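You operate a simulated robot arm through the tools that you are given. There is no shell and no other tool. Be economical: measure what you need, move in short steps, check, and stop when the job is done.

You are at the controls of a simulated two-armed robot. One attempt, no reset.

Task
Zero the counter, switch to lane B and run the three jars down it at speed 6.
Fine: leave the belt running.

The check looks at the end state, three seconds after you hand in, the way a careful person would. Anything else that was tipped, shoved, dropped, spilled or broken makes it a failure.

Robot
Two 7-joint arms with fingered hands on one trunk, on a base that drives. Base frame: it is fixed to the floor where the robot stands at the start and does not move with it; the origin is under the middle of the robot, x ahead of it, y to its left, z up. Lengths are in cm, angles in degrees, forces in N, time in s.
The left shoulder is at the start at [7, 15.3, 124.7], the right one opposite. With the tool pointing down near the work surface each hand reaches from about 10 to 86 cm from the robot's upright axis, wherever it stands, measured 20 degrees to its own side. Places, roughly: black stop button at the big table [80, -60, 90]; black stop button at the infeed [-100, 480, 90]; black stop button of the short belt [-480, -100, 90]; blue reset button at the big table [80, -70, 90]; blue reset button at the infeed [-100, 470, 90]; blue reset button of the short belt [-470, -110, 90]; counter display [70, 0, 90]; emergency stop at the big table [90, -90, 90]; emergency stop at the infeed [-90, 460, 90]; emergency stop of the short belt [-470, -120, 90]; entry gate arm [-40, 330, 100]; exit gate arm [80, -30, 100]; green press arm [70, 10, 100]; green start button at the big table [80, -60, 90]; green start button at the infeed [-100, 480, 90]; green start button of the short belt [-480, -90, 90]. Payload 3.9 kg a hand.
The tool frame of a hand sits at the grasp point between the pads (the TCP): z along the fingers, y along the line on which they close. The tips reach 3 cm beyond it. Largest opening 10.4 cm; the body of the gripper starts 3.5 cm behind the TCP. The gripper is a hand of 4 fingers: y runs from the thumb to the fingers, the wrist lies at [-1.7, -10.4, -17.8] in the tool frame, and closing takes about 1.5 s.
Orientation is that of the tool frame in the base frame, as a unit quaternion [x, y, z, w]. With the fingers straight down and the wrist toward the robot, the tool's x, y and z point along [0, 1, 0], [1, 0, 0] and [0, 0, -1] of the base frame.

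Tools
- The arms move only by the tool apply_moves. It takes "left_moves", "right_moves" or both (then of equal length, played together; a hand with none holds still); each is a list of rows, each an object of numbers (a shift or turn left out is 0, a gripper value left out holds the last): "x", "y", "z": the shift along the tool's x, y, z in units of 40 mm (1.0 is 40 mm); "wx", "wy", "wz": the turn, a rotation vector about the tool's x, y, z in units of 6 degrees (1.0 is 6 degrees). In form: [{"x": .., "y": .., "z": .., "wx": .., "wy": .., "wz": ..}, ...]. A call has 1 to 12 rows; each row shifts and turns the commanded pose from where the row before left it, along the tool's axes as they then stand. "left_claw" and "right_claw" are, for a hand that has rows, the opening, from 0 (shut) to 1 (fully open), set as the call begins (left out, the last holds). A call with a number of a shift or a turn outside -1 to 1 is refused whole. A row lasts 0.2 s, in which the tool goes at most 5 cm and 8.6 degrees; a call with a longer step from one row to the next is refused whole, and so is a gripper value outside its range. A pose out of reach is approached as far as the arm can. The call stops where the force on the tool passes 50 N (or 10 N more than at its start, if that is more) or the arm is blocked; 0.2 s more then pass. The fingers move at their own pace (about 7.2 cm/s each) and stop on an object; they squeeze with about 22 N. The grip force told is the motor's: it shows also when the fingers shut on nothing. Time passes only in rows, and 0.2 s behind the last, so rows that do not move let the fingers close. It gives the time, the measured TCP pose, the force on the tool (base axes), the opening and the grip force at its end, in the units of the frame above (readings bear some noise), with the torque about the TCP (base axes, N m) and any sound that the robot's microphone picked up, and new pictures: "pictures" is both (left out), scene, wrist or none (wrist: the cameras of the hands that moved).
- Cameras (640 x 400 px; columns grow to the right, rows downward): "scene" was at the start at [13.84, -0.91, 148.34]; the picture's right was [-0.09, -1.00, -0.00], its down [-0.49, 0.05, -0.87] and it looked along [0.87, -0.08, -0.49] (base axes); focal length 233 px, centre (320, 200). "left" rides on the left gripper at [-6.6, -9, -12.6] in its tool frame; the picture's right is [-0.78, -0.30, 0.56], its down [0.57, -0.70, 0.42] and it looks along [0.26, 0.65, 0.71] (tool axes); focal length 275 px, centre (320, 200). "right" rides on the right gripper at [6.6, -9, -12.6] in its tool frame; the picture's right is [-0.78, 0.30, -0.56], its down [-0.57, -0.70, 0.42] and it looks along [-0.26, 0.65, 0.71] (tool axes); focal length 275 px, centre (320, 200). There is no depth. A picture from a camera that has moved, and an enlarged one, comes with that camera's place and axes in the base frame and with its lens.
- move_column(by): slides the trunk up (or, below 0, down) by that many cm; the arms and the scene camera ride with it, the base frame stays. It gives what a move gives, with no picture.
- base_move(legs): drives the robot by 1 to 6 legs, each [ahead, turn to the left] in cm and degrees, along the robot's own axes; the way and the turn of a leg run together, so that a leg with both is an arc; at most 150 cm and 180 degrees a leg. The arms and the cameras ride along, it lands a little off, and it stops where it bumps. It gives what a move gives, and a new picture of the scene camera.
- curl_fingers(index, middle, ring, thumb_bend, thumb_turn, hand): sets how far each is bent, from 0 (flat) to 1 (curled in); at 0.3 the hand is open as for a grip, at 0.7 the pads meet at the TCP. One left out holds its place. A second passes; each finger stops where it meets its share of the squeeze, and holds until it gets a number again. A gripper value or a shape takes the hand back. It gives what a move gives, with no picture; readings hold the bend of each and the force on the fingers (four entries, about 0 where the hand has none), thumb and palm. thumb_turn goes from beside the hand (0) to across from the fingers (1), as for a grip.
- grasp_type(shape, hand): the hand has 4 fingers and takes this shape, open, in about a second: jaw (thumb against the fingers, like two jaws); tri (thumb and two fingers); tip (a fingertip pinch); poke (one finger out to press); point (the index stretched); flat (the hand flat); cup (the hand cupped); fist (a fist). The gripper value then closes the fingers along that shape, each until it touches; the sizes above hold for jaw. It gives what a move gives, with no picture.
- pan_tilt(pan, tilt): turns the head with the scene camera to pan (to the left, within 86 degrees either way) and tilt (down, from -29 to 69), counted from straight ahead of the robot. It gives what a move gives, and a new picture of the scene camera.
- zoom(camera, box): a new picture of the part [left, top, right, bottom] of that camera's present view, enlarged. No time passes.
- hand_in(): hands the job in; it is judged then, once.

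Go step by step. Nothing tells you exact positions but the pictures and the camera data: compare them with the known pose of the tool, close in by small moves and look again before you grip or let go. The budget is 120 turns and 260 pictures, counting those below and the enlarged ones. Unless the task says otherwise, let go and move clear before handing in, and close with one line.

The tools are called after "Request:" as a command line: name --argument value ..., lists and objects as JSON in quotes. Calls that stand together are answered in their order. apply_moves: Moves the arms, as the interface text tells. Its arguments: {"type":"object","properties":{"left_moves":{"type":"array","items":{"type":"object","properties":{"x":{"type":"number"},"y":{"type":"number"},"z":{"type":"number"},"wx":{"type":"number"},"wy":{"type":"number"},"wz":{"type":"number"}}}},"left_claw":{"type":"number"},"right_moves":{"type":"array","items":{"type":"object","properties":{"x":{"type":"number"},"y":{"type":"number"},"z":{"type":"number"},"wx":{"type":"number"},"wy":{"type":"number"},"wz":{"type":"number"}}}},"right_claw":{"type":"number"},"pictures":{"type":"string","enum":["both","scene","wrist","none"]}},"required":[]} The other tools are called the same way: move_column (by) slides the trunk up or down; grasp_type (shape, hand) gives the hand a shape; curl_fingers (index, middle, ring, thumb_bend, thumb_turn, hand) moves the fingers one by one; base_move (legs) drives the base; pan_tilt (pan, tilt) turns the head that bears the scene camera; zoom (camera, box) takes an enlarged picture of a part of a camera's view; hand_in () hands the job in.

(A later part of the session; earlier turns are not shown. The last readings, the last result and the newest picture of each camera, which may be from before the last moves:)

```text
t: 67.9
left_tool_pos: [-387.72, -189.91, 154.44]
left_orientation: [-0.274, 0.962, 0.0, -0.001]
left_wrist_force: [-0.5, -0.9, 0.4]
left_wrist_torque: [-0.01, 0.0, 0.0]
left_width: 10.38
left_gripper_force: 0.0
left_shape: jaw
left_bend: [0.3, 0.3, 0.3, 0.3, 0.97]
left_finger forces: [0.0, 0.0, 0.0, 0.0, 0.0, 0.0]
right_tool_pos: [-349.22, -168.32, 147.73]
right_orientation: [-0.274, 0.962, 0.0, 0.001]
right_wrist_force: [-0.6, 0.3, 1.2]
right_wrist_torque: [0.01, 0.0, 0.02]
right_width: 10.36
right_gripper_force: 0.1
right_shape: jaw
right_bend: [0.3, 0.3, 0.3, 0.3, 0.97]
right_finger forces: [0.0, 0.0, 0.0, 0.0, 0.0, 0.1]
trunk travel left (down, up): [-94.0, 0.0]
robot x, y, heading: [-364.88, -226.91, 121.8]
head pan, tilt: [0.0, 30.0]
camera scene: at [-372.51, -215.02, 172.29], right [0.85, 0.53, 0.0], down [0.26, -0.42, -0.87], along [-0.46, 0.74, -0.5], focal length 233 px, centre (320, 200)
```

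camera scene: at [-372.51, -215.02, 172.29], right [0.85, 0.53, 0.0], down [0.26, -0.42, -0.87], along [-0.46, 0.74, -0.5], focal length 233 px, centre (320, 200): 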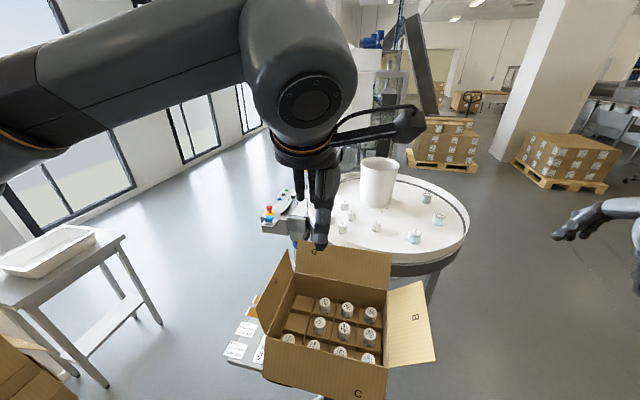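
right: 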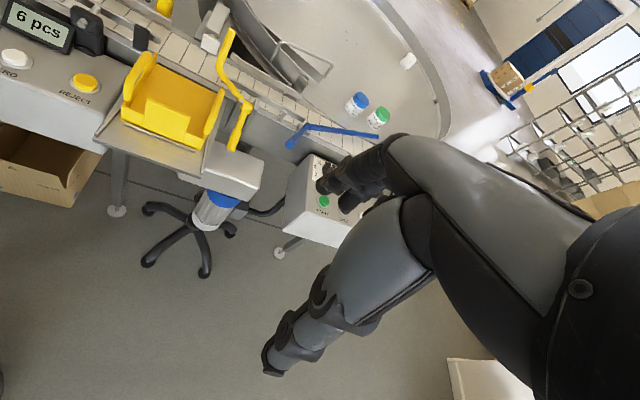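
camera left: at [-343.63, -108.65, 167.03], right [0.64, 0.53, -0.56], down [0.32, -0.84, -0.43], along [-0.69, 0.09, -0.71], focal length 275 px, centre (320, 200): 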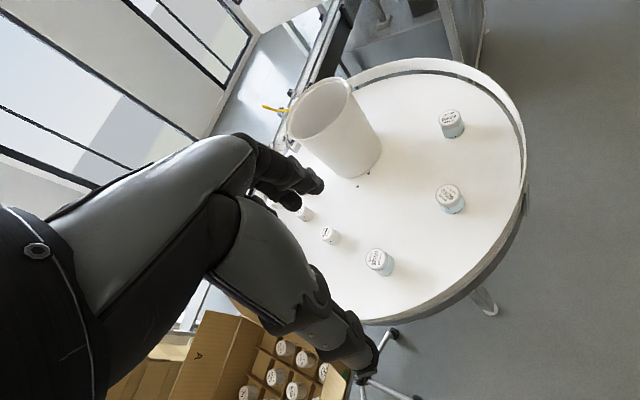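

Request:
apply_moves --left_moves '[{"x": 1}, {"x": 1}, {"x": 1}, {"x": 1}, {"x": 1}, {"x": 1}, {"x": 1}]' --pictures "scene"

Request:
zoom --camera "scene" --box '[220, 160, 380, 260]'

Request:
zoom --camera "scene" --box '[200, 260, 424, 400]'

```text
t: 69.5
left_tool_pos: [-411.32, -204.92, 154.58]
left_orientation: [-0.273, 0.962, 0.002, -0.001]
left_wrist_force: [0.1, -1.2, -0.3]
left_wrist_torque: [0.0, 0.0, 0.0]
left_width: 10.36
left_gripper_force: 0.0
left_shape: jaw
left_bend: [0.3, 0.3, 0.3, 0.3, 0.97]
left_finger forces: [0.0, 0.0, 0.0, 0.1, 0.0, 0.1]
right_tool_pos: [-348.92, -168.53, 147.73]
right_orientation: [-0.274, 0.962, 0.001, -0.001]
right_wrist_force: [-0.1, -0.2, 0.2]
right_wrist_torque: [0.0, 0.04, 0.0]
right_width: 10.38
right_gripper_force: 0.0
right_shape: jaw
right_bend: [0.3, 0.3, 0.3, 0.3, 0.97]
right_finger forces: [0.1, 0.1, 0.0, 0.1, 0.1, 0.0]
trunk travel left (down, up): [-94.0, 0.0]
robot x, y, heading: [-365.12, -226.96, 121.8]
head pan, tilt: [0.0, 30.0]
camera scene: at [-372.28, -215.31, 172.32], right [0.85, 0.53, 0.0], down [0.26, -0.42, -0.87], along [-0.46, 0.74, -0.5], focal length 233 px, centre (320, 200)
```

scene: 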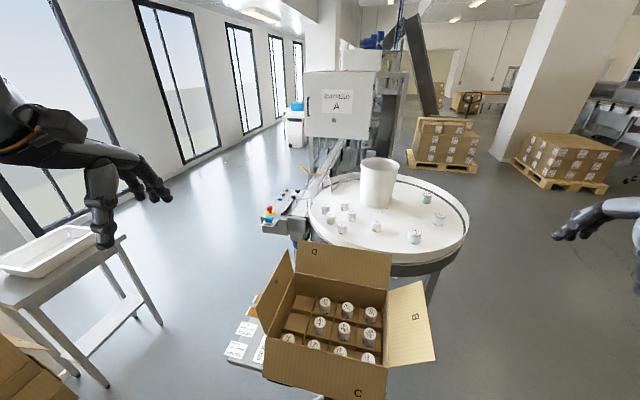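

```text
4.00 times, centred on (300, 210) of scene
camera zoom: at [-372.28, -215.31, 172.32], right [0.85, 0.53, 0.0], down [0.26, -0.42, -0.87], along [-0.46, 0.74, -0.5], focal length 932 px, centre (400, 160)
```

zoom: 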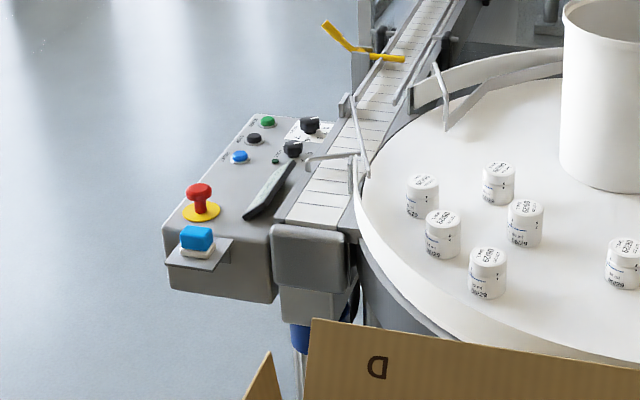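

```text
2.86 times, centred on (312, 330) of scene
camera zoom: at [-372.28, -215.31, 172.32], right [0.85, 0.53, 0.0], down [0.26, -0.42, -0.87], along [-0.46, 0.74, -0.5], focal length 666 px, centre (343, -171)
```

zoom: 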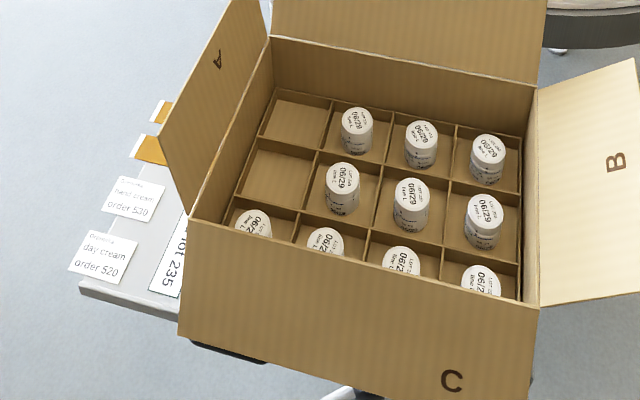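

The short belt has just one lane, so the lane switch must be elsewhere. I drive toward the infeed and entry gate to look there.

Request:
base_move --legs '[[0, -66], [150, 0], [150, 0], [120, 0], [0, 10]]'

Request:
pan_tilt --pan 0 --tilt 20

```text
t: 93.3
left_tool_pos: [-130.05, 169.47, 154.51]
left_orientation: [0.217, 0.976, 0.001, -0.001]
left_wrist_force: [0.4, -0.6, 0.2]
left_wrist_torque: [0.03, 0.06, -0.01]
left_width: 10.38
left_gripper_force: 0.1
left_shape: jaw
left_bend: [0.3, 0.3, 0.3, 0.3, 0.97]
left_finger forces: [0.0, 0.0, 0.2, 0.0, 0.1, 0.0]
right_tool_pos: [-65.74, 137.01, 147.52]
right_orientation: [0.216, 0.976, 0.001, 0.0]
right_wrist_force: [0.1, -0.4, -0.4]
right_wrist_torque: [0.02, 0.02, 0.0]
right_width: 10.39
right_gripper_force: 0.0
right_shape: jaw
right_bend: [0.3, 0.3, 0.3, 0.3, 0.97]
right_finger forces: [0.1, 0.1, 0.0, 0.1, 0.0, 0.1]
trunk travel left (down, up): [-94.0, 0.0]
robot x, y, heading: [-123.44, 118.59, 65.1]
head pan, tilt: [0.0, 30.0]
camera scene: at [-117.48, 130.91, 172.3], right [0.91, -0.42, 0.0], down [-0.21, -0.45, -0.87], along [0.37, 0.79, -0.5], focal length 233 px, centre (320, 200)
```

scene: 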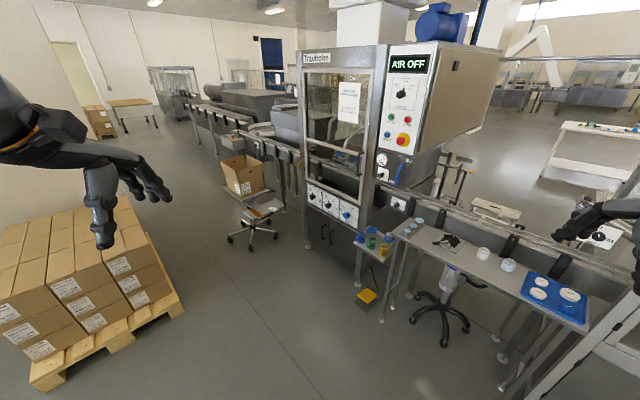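

```text
t: 94.0
left_tool_pos: [-130.21, 169.62, 154.55]
left_orientation: [0.218, 0.976, 0.001, -0.001]
left_wrist_force: [0.1, 0.2, 0.1]
left_wrist_torque: [0.0, 0.01, 0.0]
left_width: 10.38
left_gripper_force: 0.2
left_shape: jaw
left_bend: [0.3, 0.3, 0.3, 0.3, 0.97]
left_finger forces: [0.0, 0.0, 0.1, 0.1, 0.1, 0.0]
right_tool_pos: [-65.79, 137.17, 147.75]
right_orientation: [0.217, 0.976, 0.0, 0.0]
right_wrist_force: [0.4, 0.2, -1.0]
right_wrist_torque: [0.01, 0.02, 0.0]
right_width: 10.36
right_gripper_force: 0.0
right_shape: jaw
right_bend: [0.3, 0.3, 0.3, 0.3, 0.97]
right_finger forces: [0.0, 0.1, 0.1, 0.1, 0.0, 0.1]
trunk travel left (down, up): [-94.0, 0.0]
robot x, y, heading: [-123.36, 118.2, 65.0]
head pan, tilt: [0.0, 20.0]
camera scene: at [-117.57, 131.3, 173.89], right [0.91, -0.42, 0.0], down [-0.15, -0.31, -0.94], along [0.4, 0.85, -0.34], focal length 233 px, centre (320, 200)
```

scene: 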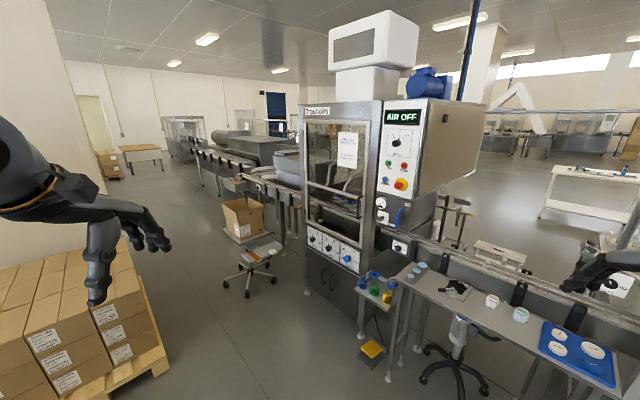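

Request:
base_move --legs '[[0, 21], [120, 0]]'

Request:
zoom --camera "scene" --box '[280, 120, 600, 320]'

```text
t: 101.2
left_tool_pos: [-142.86, 281.16, 154.53]
left_orientation: [0.023, 1.0, 0.002, 0.0]
left_wrist_force: [0.5, -0.2, -0.5]
left_wrist_torque: [0.01, 0.0, 0.0]
left_width: 10.36
left_gripper_force: 0.1
left_shape: jaw
left_bend: [0.3, 0.3, 0.3, 0.3, 0.97]
left_finger forces: [0.0, 0.0, 0.0, 0.0, 0.1, 0.1]
right_tool_pos: [-70.85, 275.74, 147.81]
right_orientation: [0.023, 1.0, 0.001, -0.001]
right_wrist_force: [0.6, 0.1, -0.7]
right_wrist_torque: [0.0, 0.0, 0.0]
right_width: 10.39
right_gripper_force: 0.2
right_shape: jaw
right_bend: [0.3, 0.3, 0.3, 0.3, 0.97]
right_finger forces: [0.0, 0.0, 0.0, 0.0, 0.0, 0.0]
trunk travel left (down, up): [-94.0, 0.0]
robot x, y, heading: [-117.0, 236.43, 87.4]
head pan, tilt: [0.0, 20.0]
camera scene: at [-116.5, 250.56, 173.91], right [1.0, -0.05, 0.0], down [-0.02, -0.34, -0.94], along [0.04, 0.94, -0.34], focal length 233 px, centre (320, 200)
```

scene: 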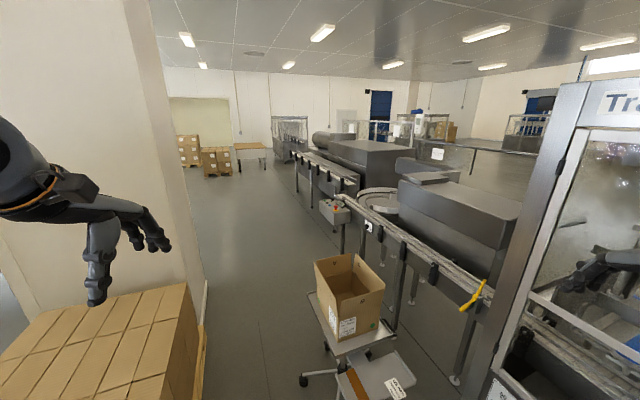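

```text
2.00 times, centred on (440, 220) of scene
camera zoom: at [-116.5, 250.56, 173.91], right [1.0, -0.05, 0.0], down [-0.02, -0.34, -0.94], along [0.04, 0.94, -0.34], focal length 466 px, centre (80, 160)
```

zoom: 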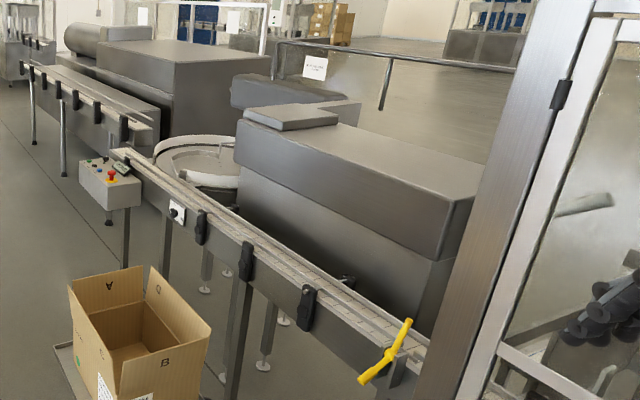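

The entry gate area has no lane selector either, so the blue arm before the big table is the likely lane switch. I drive back to the big table and look closely.

Request:
base_move --legs '[[-130, 0], [0, -156], [148, 0], [0, 69]]'

Request:
pan_tilt --pan -5 --tilt 25

```text
t: 123.9
left_tool_pos: [-25.56, 0.2, 154.38]
left_orientation: [0.7, 0.714, 0.0, 0.0]
left_wrist_force: [0.3, -0.3, -1.0]
left_wrist_torque: [0.0, -0.01, -0.03]
left_width: 10.39
left_gripper_force: 0.1
left_shape: jaw
left_bend: [0.3, 0.3, 0.3, 0.3, 0.97]
left_finger forces: [0.0, 0.0, 0.1, 0.0, 0.1, 0.0]
right_tool_pos: [-26.12, -71.92, 147.57]
right_orientation: [0.7, 0.715, 0.0, 0.0]
right_wrist_force: [-0.3, 0.1, -0.3]
right_wrist_torque: [-0.01, 0.02, -0.04]
right_width: 10.38
right_gripper_force: 0.1
right_shape: jaw
right_bend: [0.3, 0.3, 0.3, 0.3, 0.97]
right_finger forces: [0.0, 0.0, 0.0, 0.0, 0.0, 0.0]
trunk travel left (down, up): [-94.0, 0.0]
robot x, y, heading: [-68.19, -28.29, 1.1]
head pan, tilt: [0.0, 20.0]
camera scene: at [-54.4, -28.28, 173.89], right [0.02, -1.0, 0.0], down [-0.34, -0.01, -0.94], along [0.94, 0.02, -0.34], focal length 233 px, centre (320, 200)
```

scene: 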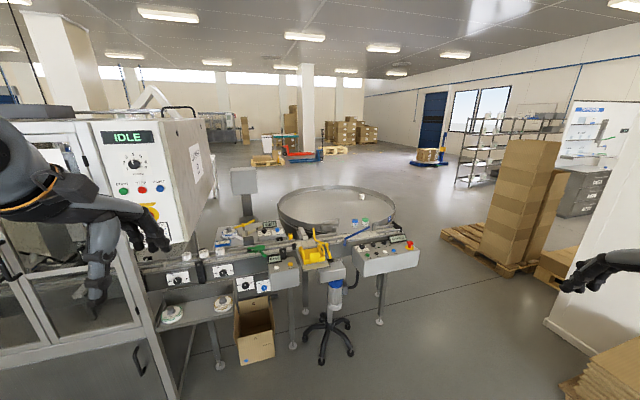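

```text
t: 124.6
left_tool_pos: [-25.56, 0.26, 154.58]
left_orientation: [0.7, 0.714, 0.0, 0.0]
left_wrist_force: [-1.2, -0.1, -0.7]
left_wrist_torque: [0.0, 0.01, 0.01]
left_width: 10.37
left_gripper_force: 0.0
left_shape: jaw
left_bend: [0.3, 0.3, 0.3, 0.3, 0.97]
left_finger forces: [0.0, 0.0, 0.1, 0.1, 0.1, 0.1]
right_tool_pos: [-26.25, -71.94, 147.68]
right_orientation: [0.7, 0.714, 0.0, 0.0]
right_wrist_force: [-0.5, -0.6, -0.1]
right_wrist_torque: [0.02, -0.03, -0.01]
right_width: 10.37
right_gripper_force: 0.0
right_shape: jaw
right_bend: [0.3, 0.3, 0.3, 0.3, 0.97]
right_finger forces: [0.1, 0.0, 0.1, 0.0, 0.0, 0.1]
trunk travel left (down, up): [-94.0, 0.0]
robot x, y, heading: [-68.85, -28.16, 1.2]
head pan, tilt: [-5.0, 25.0]
camera scene: at [-54.51, -29.05, 173.09], right [-0.07, -1.0, 0.0], down [-0.42, 0.03, -0.91], along [0.9, -0.06, -0.42], focal length 233 px, centre (320, 200)
```

scene: 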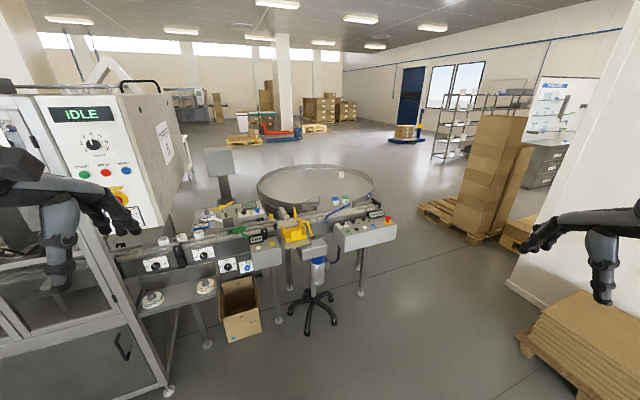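

Request:
zoom --camera "scene" --box '[240, 150, 424, 265]'

Request:
zoom --camera "scene" --box '[150, 195, 270, 270]'

Request:
zoom --camera "scene" --box '[520, 60, 640, 135]'

Request:
zoom --camera "scene" --box '[20, 70, 260, 220]'

```text
3.48 times, centred on (332, 208) of scene
camera zoom: at [-54.51, -29.05, 173.09], right [-0.07, -1.0, 0.0], down [-0.42, 0.03, -0.91], along [0.9, -0.06, -0.42], focal length 810 px, centre (278, 174)
```

zoom: 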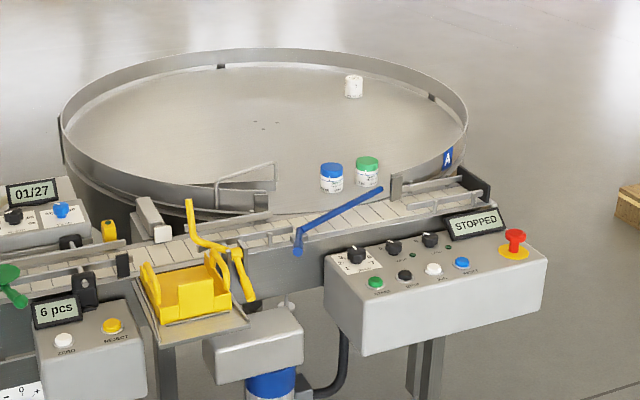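

```text
5.33 times, centred on (210, 232) of scene
camera zoom: at [-54.51, -29.05, 173.09], right [-0.07, -1.0, 0.0], down [-0.42, 0.03, -0.91], along [0.9, -0.06, -0.42], focal length 1243 px, centre (907, 27)
```

zoom: 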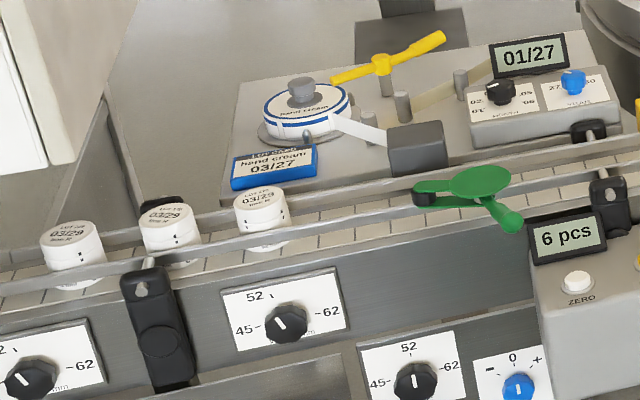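

```text
5.33 times, centred on (580, 98) of scene
camera zoom: at [-54.51, -29.05, 173.09], right [-0.07, -1.0, 0.0], down [-0.42, 0.03, -0.91], along [0.9, -0.06, -0.42], focal length 1243 px, centre (-1067, 747)
```

zoom: 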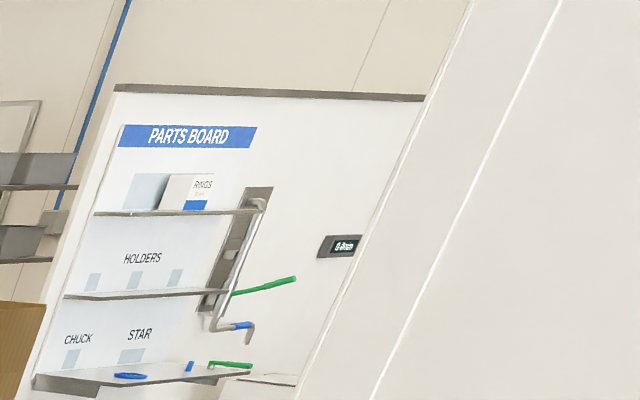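

```text
2.67 times, centred on (140, 145) of scene
camera zoom: at [-54.51, -29.05, 173.09], right [-0.07, -1.0, 0.0], down [-0.42, 0.03, -0.91], along [0.9, -0.06, -0.42], focal length 621 px, centre (800, 347)
```

zoom: 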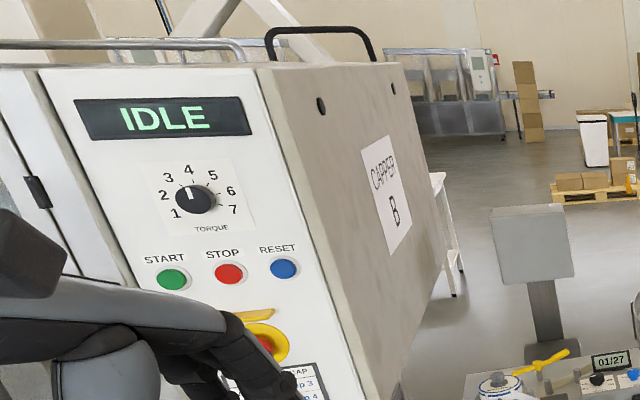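

There is a blue "A" sign on the big table's rim, so lanes belong to the blue diverter arm. I restore the left hand position and drive up close to look for "B".

Request:
apply_moves --left_moves '[{"x": -1}, {"x": -1}, {"x": -1}, {"x": -1}, {"x": -1}, {"x": -1}, {"x": -1}]' --pictures "none"

Request:
base_move --legs '[[70, -1]]'

Request:
pan_tilt --pan -8 --tilt 38

```text
t: 126.2
left_tool_pos: [-25.03, -28.11, 154.51]
left_orientation: [0.7, 0.714, 0.002, 0.0]
left_wrist_force: [0.1, -0.4, -0.3]
left_wrist_torque: [0.03, 0.01, 0.05]
left_width: 10.39
left_gripper_force: 0.1
left_shape: jaw
left_bend: [0.3, 0.3, 0.3, 0.3, 0.97]
left_finger forces: [0.0, 0.1, 0.0, 0.0, 0.0, 0.1]
right_tool_pos: [-26.21, -72.27, 147.65]
right_orientation: [0.7, 0.714, 0.0, -0.001]
right_wrist_force: [0.1, -0.6, 0.3]
right_wrist_torque: [0.02, 0.0, -0.02]
right_width: 10.4
right_gripper_force: 0.1
right_shape: jaw
right_bend: [0.3, 0.3, 0.3, 0.3, 0.97]
right_finger forces: [0.1, 0.0, 0.0, 0.0, 0.0, 0.0]
trunk travel left (down, up): [-94.0, 0.0]
robot x, y, heading: [-68.28, -28.34, 1.1]
head pan, tilt: [-5.0, 25.0]
```

```text
t: 130.0
left_tool_pos: [44.51, -28.21, 154.6]
left_orientation: [0.71, 0.705, 0.001, 0.002]
left_wrist_force: [0.5, -0.4, -0.8]
left_wrist_torque: [-0.01, 0.01, -0.02]
left_width: 10.36
left_gripper_force: 0.1
left_shape: jaw
left_bend: [0.3, 0.3, 0.3, 0.3, 0.97]
left_finger forces: [0.0, 0.1, 0.0, 0.0, 0.0, 0.1]
right_tool_pos: [42.13, -72.45, 147.58]
right_orientation: [0.709, 0.705, 0.001, 0.001]
right_wrist_force: [-0.4, 0.5, -0.1]
right_wrist_torque: [0.0, -0.02, 0.01]
right_width: 10.37
right_gripper_force: 0.1
right_shape: jaw
right_bend: [0.3, 0.3, 0.3, 0.3, 0.97]
right_finger forces: [0.1, 0.0, 0.0, 0.0, 0.0, 0.0]
trunk travel left (down, up): [-94.0, 0.0]
robot x, y, heading: [1.17, -27.9, -0.4]
head pan, tilt: [-5.0, 25.0]
camera scene: at [14.84, -28.83, 173.11], right [-0.09, -1.0, 0.0], down [-0.42, 0.04, -0.91], along [0.9, -0.08, -0.42], focal length 233 px, centre (320, 200)
```

scene: 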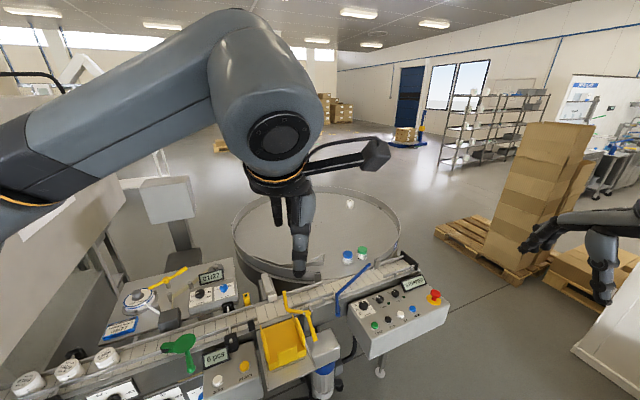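

```text
t: 130.8
left_tool_pos: [44.63, -28.34, 154.56]
left_orientation: [0.709, 0.705, 0.001, 0.001]
left_wrist_force: [-0.3, -0.1, 0.3]
left_wrist_torque: [-0.01, 0.01, 0.04]
left_width: 10.38
left_gripper_force: 0.0
left_shape: jaw
left_bend: [0.3, 0.3, 0.3, 0.3, 0.97]
left_finger forces: [0.0, 0.1, 0.1, 0.1, 0.0, 0.0]
right_tool_pos: [42.12, -72.44, 147.77]
right_orientation: [0.709, 0.705, 0.0, 0.0]
right_wrist_force: [-0.7, -0.1, -0.2]
right_wrist_torque: [0.01, 0.0, 0.01]
right_width: 10.36
right_gripper_force: 0.0
right_shape: jaw
right_bend: [0.3, 0.3, 0.3, 0.3, 0.97]
right_finger forces: [0.0, 0.0, 0.0, 0.0, 0.0, 0.0]
trunk travel left (down, up): [-94.0, 0.0]
robot x, y, heading: [1.36, -27.93, -0.2]
head pan, tilt: [-8.0, 38.0]
camera scene: at [14.4, -29.23, 171.06], right [-0.14, -0.99, 0.0], down [-0.61, 0.09, -0.79], along [0.78, -0.11, -0.61], focal length 233 px, centre (320, 200)
```

scene: 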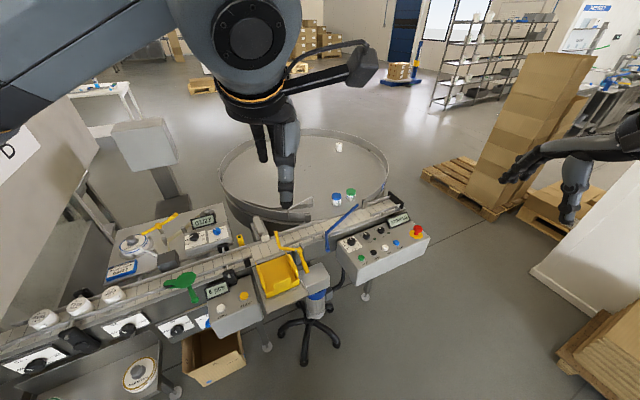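

Request:
zoom --camera "scene" --box '[290, 170, 450, 270]'

Request:
zoom --camera "right" --box '[0, 0, 640, 400]'

Request:
zoom --camera "left" --box '[0, 0, 640, 400]'

```text
4.00 times, centred on (370, 220) of scene
camera zoom: at [14.4, -29.23, 171.06], right [-0.14, -0.99, 0.0], down [-0.61, 0.09, -0.79], along [0.78, -0.11, -0.61], focal length 932 px, centre (120, 120)
```

zoom: 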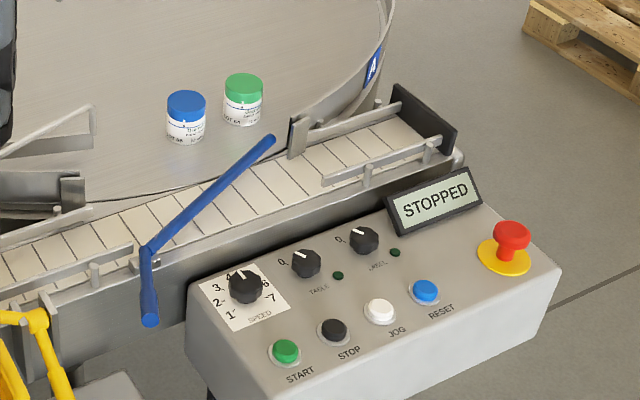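

```text
1.00 times, centred on (320, 200) of right (not enlarged: the box is as wide or as high as the picture)
camera zoom: at [33.29, -65.76, 160.26], right [0.29, -0.78, 0.56], down [-0.7, -0.57, -0.42], along [0.65, -0.27, -0.71], focal length 275 px, centre (320, 200)
```

zoom: 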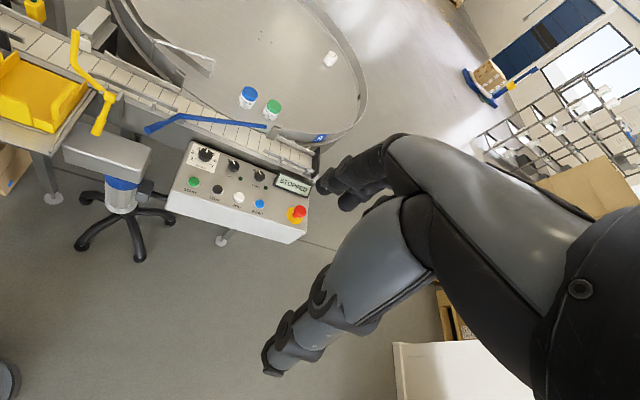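

```text
1.00 times, centred on (320, 200) of left (not enlarged: the box is as wide or as high as the picture)
camera zoom: at [35.59, -34.84, 167.1], right [-0.3, -0.77, -0.56], down [-0.7, 0.58, -0.43], along [0.65, 0.26, -0.71], focal length 275 px, centre (320, 200)
```

zoom: 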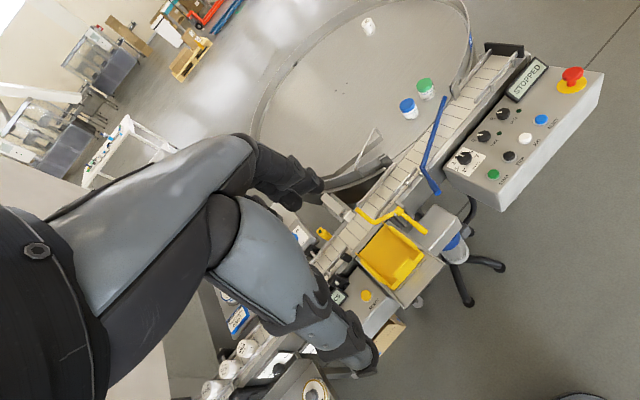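

Request:
zoom --camera "left" --box '[390, 0, 550, 100]'

Request:
zoom --camera "left" --box '[380, 70, 540, 170]'

Request:
zoom --camera "right" --box '[130, 60, 350, 197]'

```text
4.00 times, centred on (470, 50) of left
camera zoom: at [35.59, -34.84, 167.1], right [-0.3, -0.77, -0.56], down [-0.7, 0.58, -0.43], along [0.65, 0.26, -0.71], focal length 1101 px, centre (-280, 800)
```

zoom: 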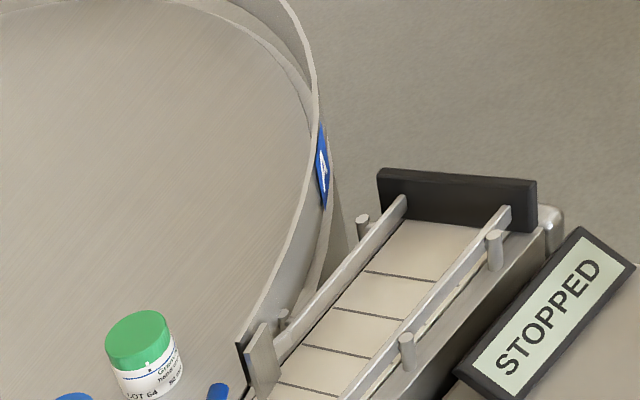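

```text
4.00 times, centred on (460, 120) of left
camera zoom: at [35.59, -34.84, 167.1], right [-0.3, -0.77, -0.56], down [-0.7, 0.58, -0.43], along [0.65, 0.26, -0.71], focal length 1101 px, centre (-240, 520)
```

zoom: 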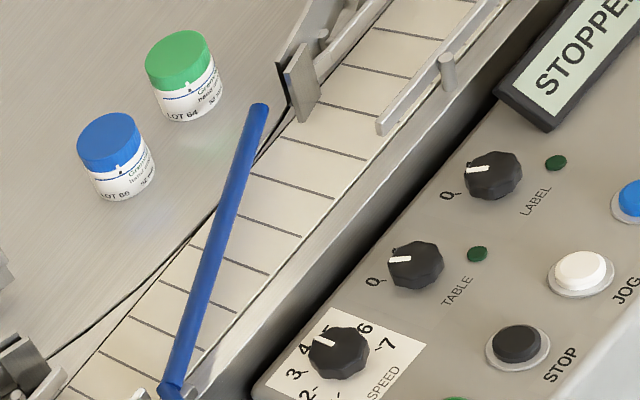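

```text
2.91 times, centred on (240, 128) of right
camera zoom: at [33.29, -65.76, 160.26], right [0.29, -0.78, 0.56], down [-0.7, -0.57, -0.42], along [0.65, -0.27, -0.71], focal length 801 px, centre (553, 408)
```

zoom: 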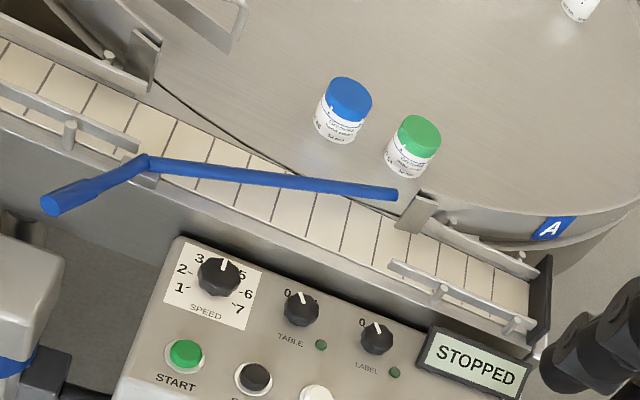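

The arm now guides jars onto the table (lane A); the straight run to the belt end should be lane B. Next I check the yellow gate arm and the guide-width dials.

Request:
zoom --camera "scene" --box '[0, 270, 200, 395]'

Request:
zoom --camera "scene" --box '[140, 210, 340, 335]'

Request:
zoom --camera "left" --box '[310, 130, 470, 230]'

```text
3.20 times, centred on (100, 332) of scene
camera zoom: at [14.4, -29.23, 171.06], right [-0.14, -0.99, 0.0], down [-0.61, 0.09, -0.79], along [0.78, -0.11, -0.61], focal length 746 px, centre (1024, -224)
```

zoom: 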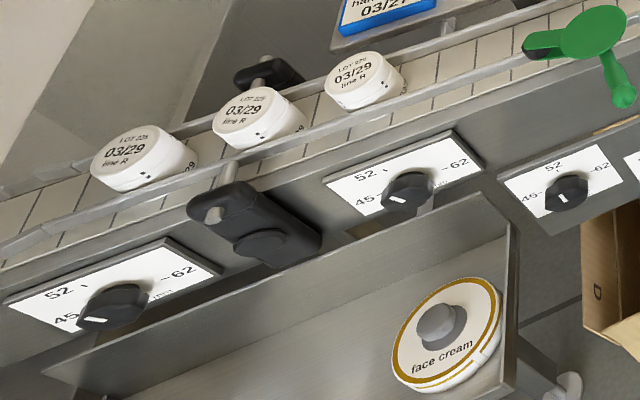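

```text
3.20 times, centred on (240, 272) of scene
camera zoom: at [14.4, -29.23, 171.06], right [-0.14, -0.99, 0.0], down [-0.61, 0.09, -0.79], along [0.78, -0.11, -0.61], focal length 746 px, centre (576, -32)
```

zoom: 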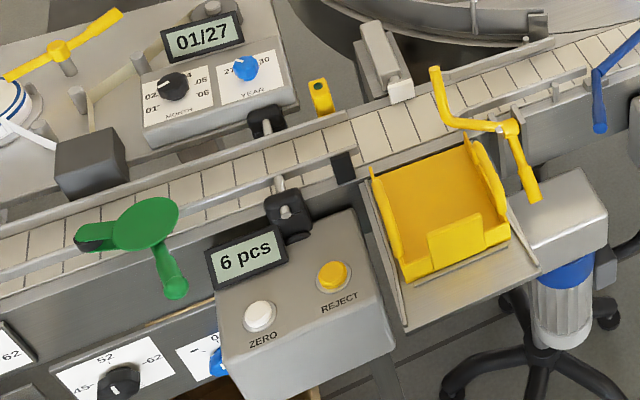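

```text
4.00 times, centred on (390, 180) of left
camera zoom: at [35.59, -34.84, 167.1], right [-0.3, -0.77, -0.56], down [-0.7, 0.58, -0.43], along [0.65, 0.26, -0.71], focal length 1101 px, centre (40, 280)
```

zoom: 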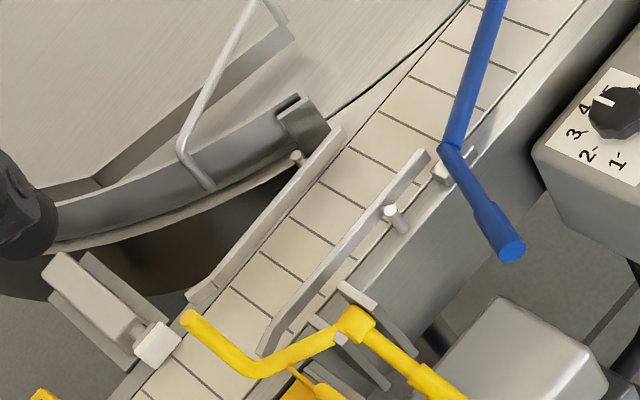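

The yellow gate looks raised (open). I lower the trunk and get closer views of the green press arm and the gate.

Request:
move_column --by -24

Request:
apply_moves --left_moves '[{"x": 1}, {"x": 1}, {"x": 1}, {"x": 1}, {"x": 1}, {"x": 1}]'

```text
t: 133.3
left_tool_pos: [44.72, -28.28, 130.53]
left_orientation: [0.71, 0.705, 0.001, 0.0]
left_wrist_force: [-0.6, -0.6, -0.4]
left_wrist_torque: [0.02, 0.01, 0.02]
left_width: 10.39
left_gripper_force: 0.0
left_shape: jaw
left_bend: [0.3, 0.3, 0.3, 0.3, 0.97]
left_finger forces: [0.1, 0.0, 0.0, 0.1, 0.0, 0.0]
right_tool_pos: [42.28, -72.36, 123.66]
right_orientation: [0.709, 0.705, 0.001, 0.0]
right_wrist_force: [0.2, 0.0, 0.2]
right_wrist_torque: [-0.02, 0.01, 0.0]
right_width: 10.39
right_gripper_force: 0.1
right_shape: jaw
right_bend: [0.3, 0.3, 0.3, 0.3, 0.97]
right_finger forces: [0.0, 0.1, 0.0, 0.0, 0.0, 0.0]
trunk travel left (down, up): [-70.0, 24.0]
robot x, y, heading: [1.22, -28.11, -0.3]
head pan, tilt: [-8.0, 38.0]
```

```text
t: 134.7
left_tool_pos: [44.6, -4.17, 130.54]
left_orientation: [0.709, 0.705, 0.001, 0.001]
left_wrist_force: [0.2, 0.5, 0.1]
left_wrist_torque: [0.02, -0.02, -0.04]
left_width: 10.36
left_gripper_force: 0.0
left_shape: jaw
left_bend: [0.3, 0.3, 0.3, 0.3, 0.97]
left_finger forces: [0.0, 0.0, 0.1, 0.0, 0.0, 0.0]
right_tool_pos: [42.09, -72.24, 123.82]
right_orientation: [0.709, 0.705, 0.0, 0.001]
right_wrist_force: [-0.2, -0.1, 0.3]
right_wrist_torque: [0.03, -0.02, -0.05]
right_width: 10.38
right_gripper_force: 0.0
right_shape: jaw
right_bend: [0.3, 0.3, 0.3, 0.3, 0.97]
right_finger forces: [0.0, 0.0, 0.0, 0.1, 0.1, 0.1]
trunk travel left (down, up): [-70.0, 24.0]
robot x, y, heading: [1.15, -27.68, -0.2]
head pan, tilt: [-8.0, 38.0]
camera scene: at [14.21, -29.09, 147.08], right [-0.14, -0.99, 0.0], down [-0.61, 0.09, -0.79], along [0.78, -0.11, -0.61], focal length 233 px, centre (320, 200)
camera left: at [35.43, -10.7, 143.12], right [-0.3, -0.77, -0.56], down [-0.7, 0.58, -0.43], along [0.65, 0.26, -0.71], focal length 275 px, centre (320, 200)
```

scene: 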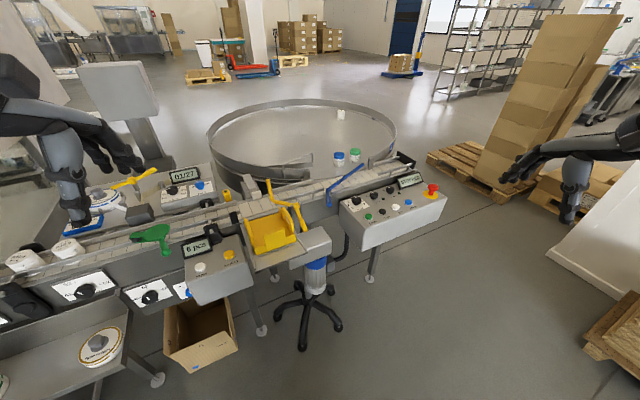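
left: 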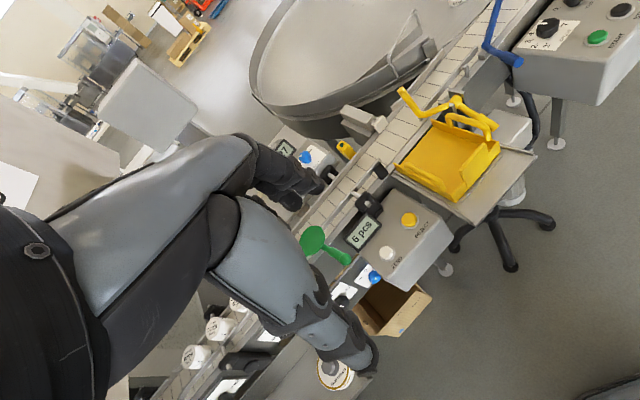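

Request:
zoom --camera "scene" --box '[120, 180, 344, 320]'

Request:
zoom --camera "left" --box '[280, 60, 540, 222]'

Request:
zoom --camera "left" --box '[140, 200, 420, 375]'

Request:
zoom --camera "scene" --box '[0, 230, 200, 355]'

Request:
zoom --camera "scene" --box '[300, 140, 460, 240]'

```text
2.86 times, centred on (232, 250) of scene
camera zoom: at [14.21, -29.09, 147.08], right [-0.14, -0.99, 0.0], down [-0.61, 0.09, -0.79], along [0.78, -0.11, -0.61], focal length 666 px, centre (571, 57)
```

zoom: 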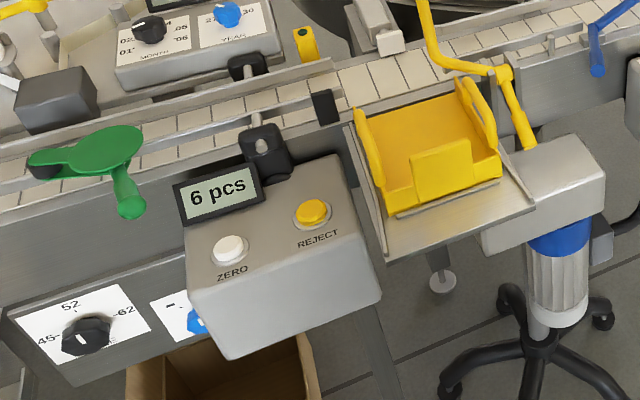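

```text
2.46 times, centred on (410, 141) of left
camera zoom: at [35.43, -10.7, 143.12], right [-0.3, -0.77, -0.56], down [-0.7, 0.58, -0.43], along [0.65, 0.26, -0.71], focal length 678 px, centre (98, 345)
```

zoom: 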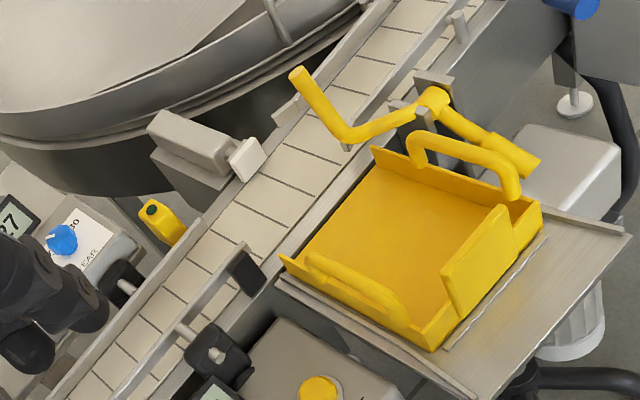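

```text
2.29 times, centred on (280, 288) of left
camera zoom: at [35.43, -10.7, 143.12], right [-0.3, -0.77, -0.56], down [-0.7, 0.58, -0.43], along [0.65, 0.26, -0.71], focal length 629 px, centre (411, 0)
```

zoom: 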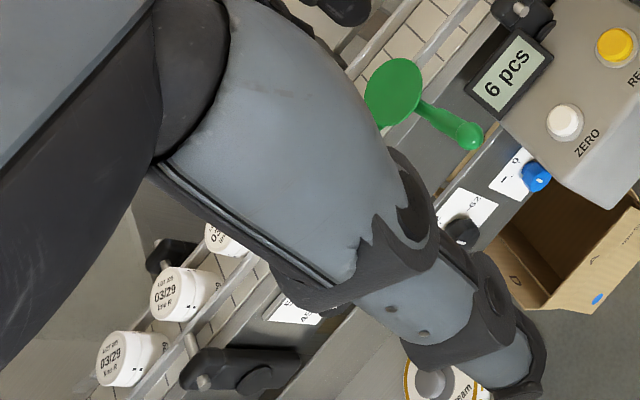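

```text
3.20 times, centred on (100, 292) of scene
camera zoom: at [14.21, -29.09, 147.08], right [-0.14, -0.99, 0.0], down [-0.61, 0.09, -0.79], along [0.78, -0.11, -0.61], focal length 746 px, centre (1024, -96)
```

zoom: 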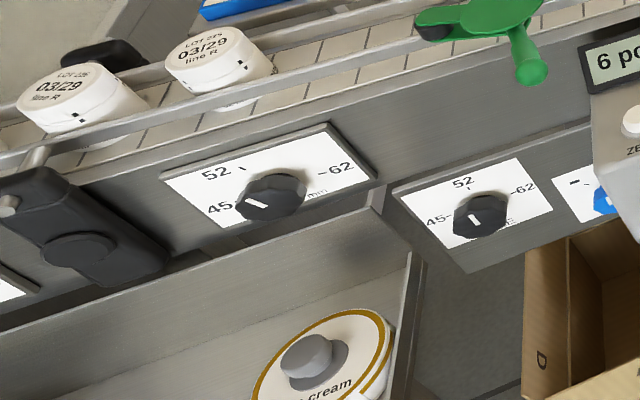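

```text
4.00 times, centred on (380, 190) of scene
camera zoom: at [14.21, -29.09, 147.08], right [-0.14, -0.99, 0.0], down [-0.61, 0.09, -0.79], along [0.78, -0.11, -0.61], focal length 932 px, centre (80, 240)
```

zoom: 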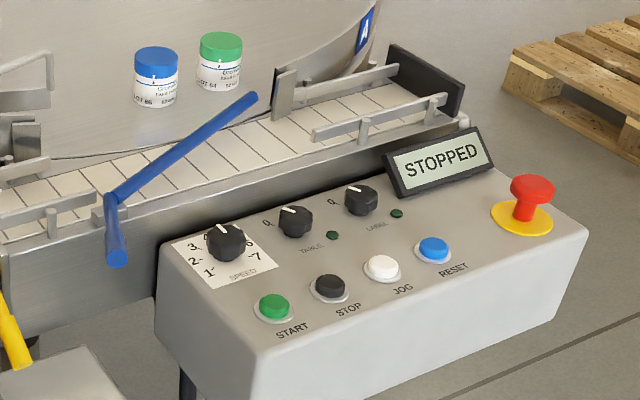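

The press arm's disc sits about level with the jar lids near the belt's edge; I move the left hand so its camera gets a close look at that.

Request:
apply_moves --left_moves '[{"x": 1}, {"x": 1}, {"x": 1}, {"y": 1, "z": 0.3}, {"y": 1, "z": 0.3}, {"y": 0.5, "z": 0.4}]'

Request:
zoom --camera "left" --box '[200, 100, 520, 300]'

```text
t: 136.1
left_tool_pos: [55.01, 7.66, 126.57]
left_orientation: [0.709, 0.706, 0.001, 0.001]
left_wrist_force: [0.4, -0.2, 0.7]
left_wrist_torque: [0.03, 0.01, 0.03]
left_width: 10.37
left_gripper_force: 0.1
left_shape: jaw
left_bend: [0.3, 0.3, 0.3, 0.3, 0.97]
left_finger forces: [0.0, 0.0, 0.0, 0.1, 0.1, 0.0]
right_tool_pos: [42.31, -72.43, 123.79]
right_orientation: [0.709, 0.705, -0.001, 0.001]
right_wrist_force: [0.3, 0.0, 0.2]
right_wrist_torque: [-0.02, -0.01, -0.01]
right_width: 10.4
right_gripper_force: 0.0
right_shape: jaw
right_bend: [0.3, 0.3, 0.3, 0.3, 0.97]
right_finger forces: [0.0, 0.0, 0.1, 0.1, 0.1, 0.0]
trunk travel left (down, up): [-70.0, 24.0]
robot x, y, heading: [0.65, -28.24, -0.2]
head pan, tilt: [-8.0, 38.0]
camera scene: at [14.48, -29.15, 147.05], right [-0.14, -0.99, 0.0], down [-0.61, 0.09, -0.79], along [0.78, -0.11, -0.62], focal length 233 px, centre (320, 200)
camera left: at [45.93, 1.25, 139.07], right [-0.3, -0.77, -0.56], down [-0.7, 0.58, -0.43], along [0.65, 0.26, -0.71], focal length 275 px, centre (320, 200)
```

scene: 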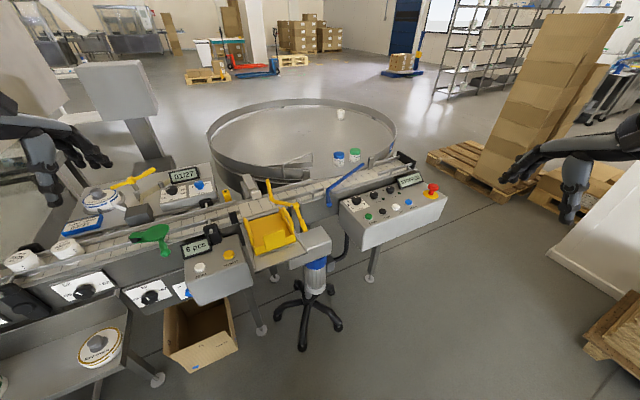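
left: 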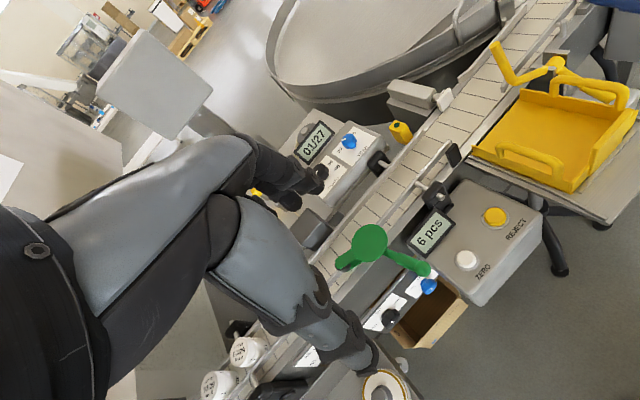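

```text
2.00 times, centred on (360, 200) of left
camera zoom: at [45.93, 1.25, 139.07], right [-0.3, -0.77, -0.56], down [-0.7, 0.58, -0.43], along [0.65, 0.26, -0.71], focal length 551 px, centre (240, 200)
```

zoom: 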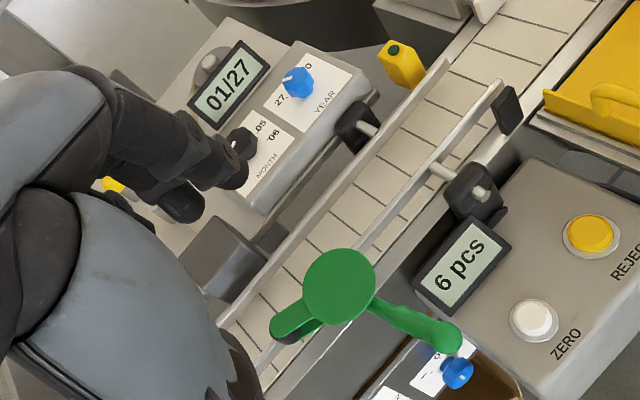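

Request:
zoom --camera "scene" --box '[118, 274, 198, 324]'

Request:
zoom --camera "scene" --box '[0, 220, 120, 295]'

Request:
pan_tilt --pan 40 --tilt 40

```text
8.00 times, centred on (158, 299) of scene
camera zoom: at [14.48, -29.15, 147.05], right [-0.14, -0.99, 0.0], down [-0.61, 0.09, -0.79], along [0.78, -0.11, -0.62], focal length 1864 px, centre (1616, -592)
```

zoom: 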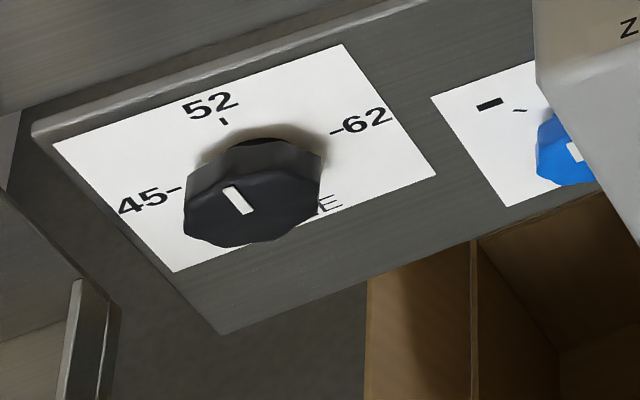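

```text
5.33 times, centred on (60, 258) of scene
camera zoom: at [14.48, -29.15, 147.05], right [-0.14, -0.99, 0.0], down [-0.61, 0.09, -0.79], along [0.78, -0.11, -0.62], focal length 1243 px, centre (1707, -107)
```

zoom: 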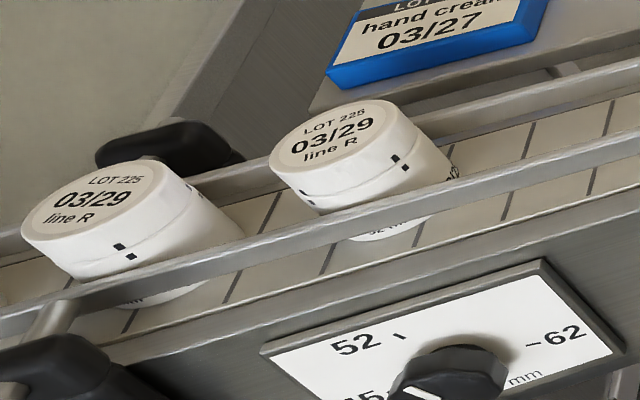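

```text
t: 137.2
left_tool_pos: [54.98, 7.8, 126.56]
left_orientation: [0.71, 0.705, 0.0, 0.001]
left_wrist_force: [1.0, 0.5, 0.7]
left_wrist_torque: [-0.03, 0.0, -0.06]
left_width: 10.36
left_gripper_force: 0.0
left_shape: jaw
left_bend: [0.3, 0.3, 0.3, 0.3, 0.97]
left_finger forces: [0.0, 0.0, 0.0, 0.0, 0.0, 0.1]
right_tool_pos: [42.3, -72.31, 123.65]
right_orientation: [0.709, 0.705, 0.0, 0.0]
right_wrist_force: [0.6, 0.5, 0.1]
right_wrist_torque: [0.0, -0.01, -0.02]
right_width: 10.36
right_gripper_force: 0.1
right_shape: jaw
right_bend: [0.3, 0.3, 0.3, 0.3, 0.97]
right_finger forces: [0.0, 0.0, 0.0, 0.0, 0.0, 0.0]
trunk travel left (down, up): [-70.0, 24.0]
robot x, y, heading: [1.15, -28.01, -0.3]
head pan, tilt: [40.0, 40.0]
camera scene: at [12.46, -22.54, 146.75], right [0.64, -0.77, 0.0], down [-0.49, -0.41, -0.77], along [0.59, 0.49, -0.64], focal length 233 px, centre (320, 200)
```

scene: 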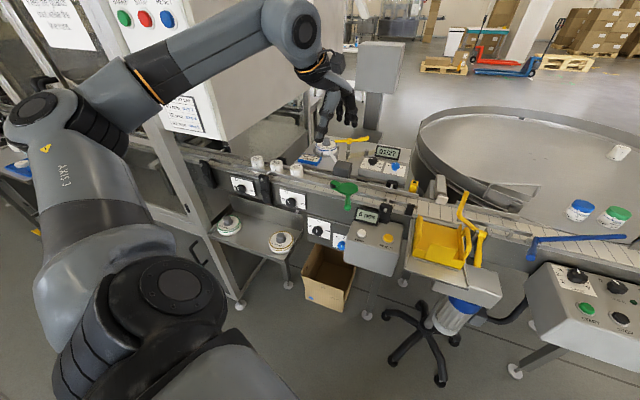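

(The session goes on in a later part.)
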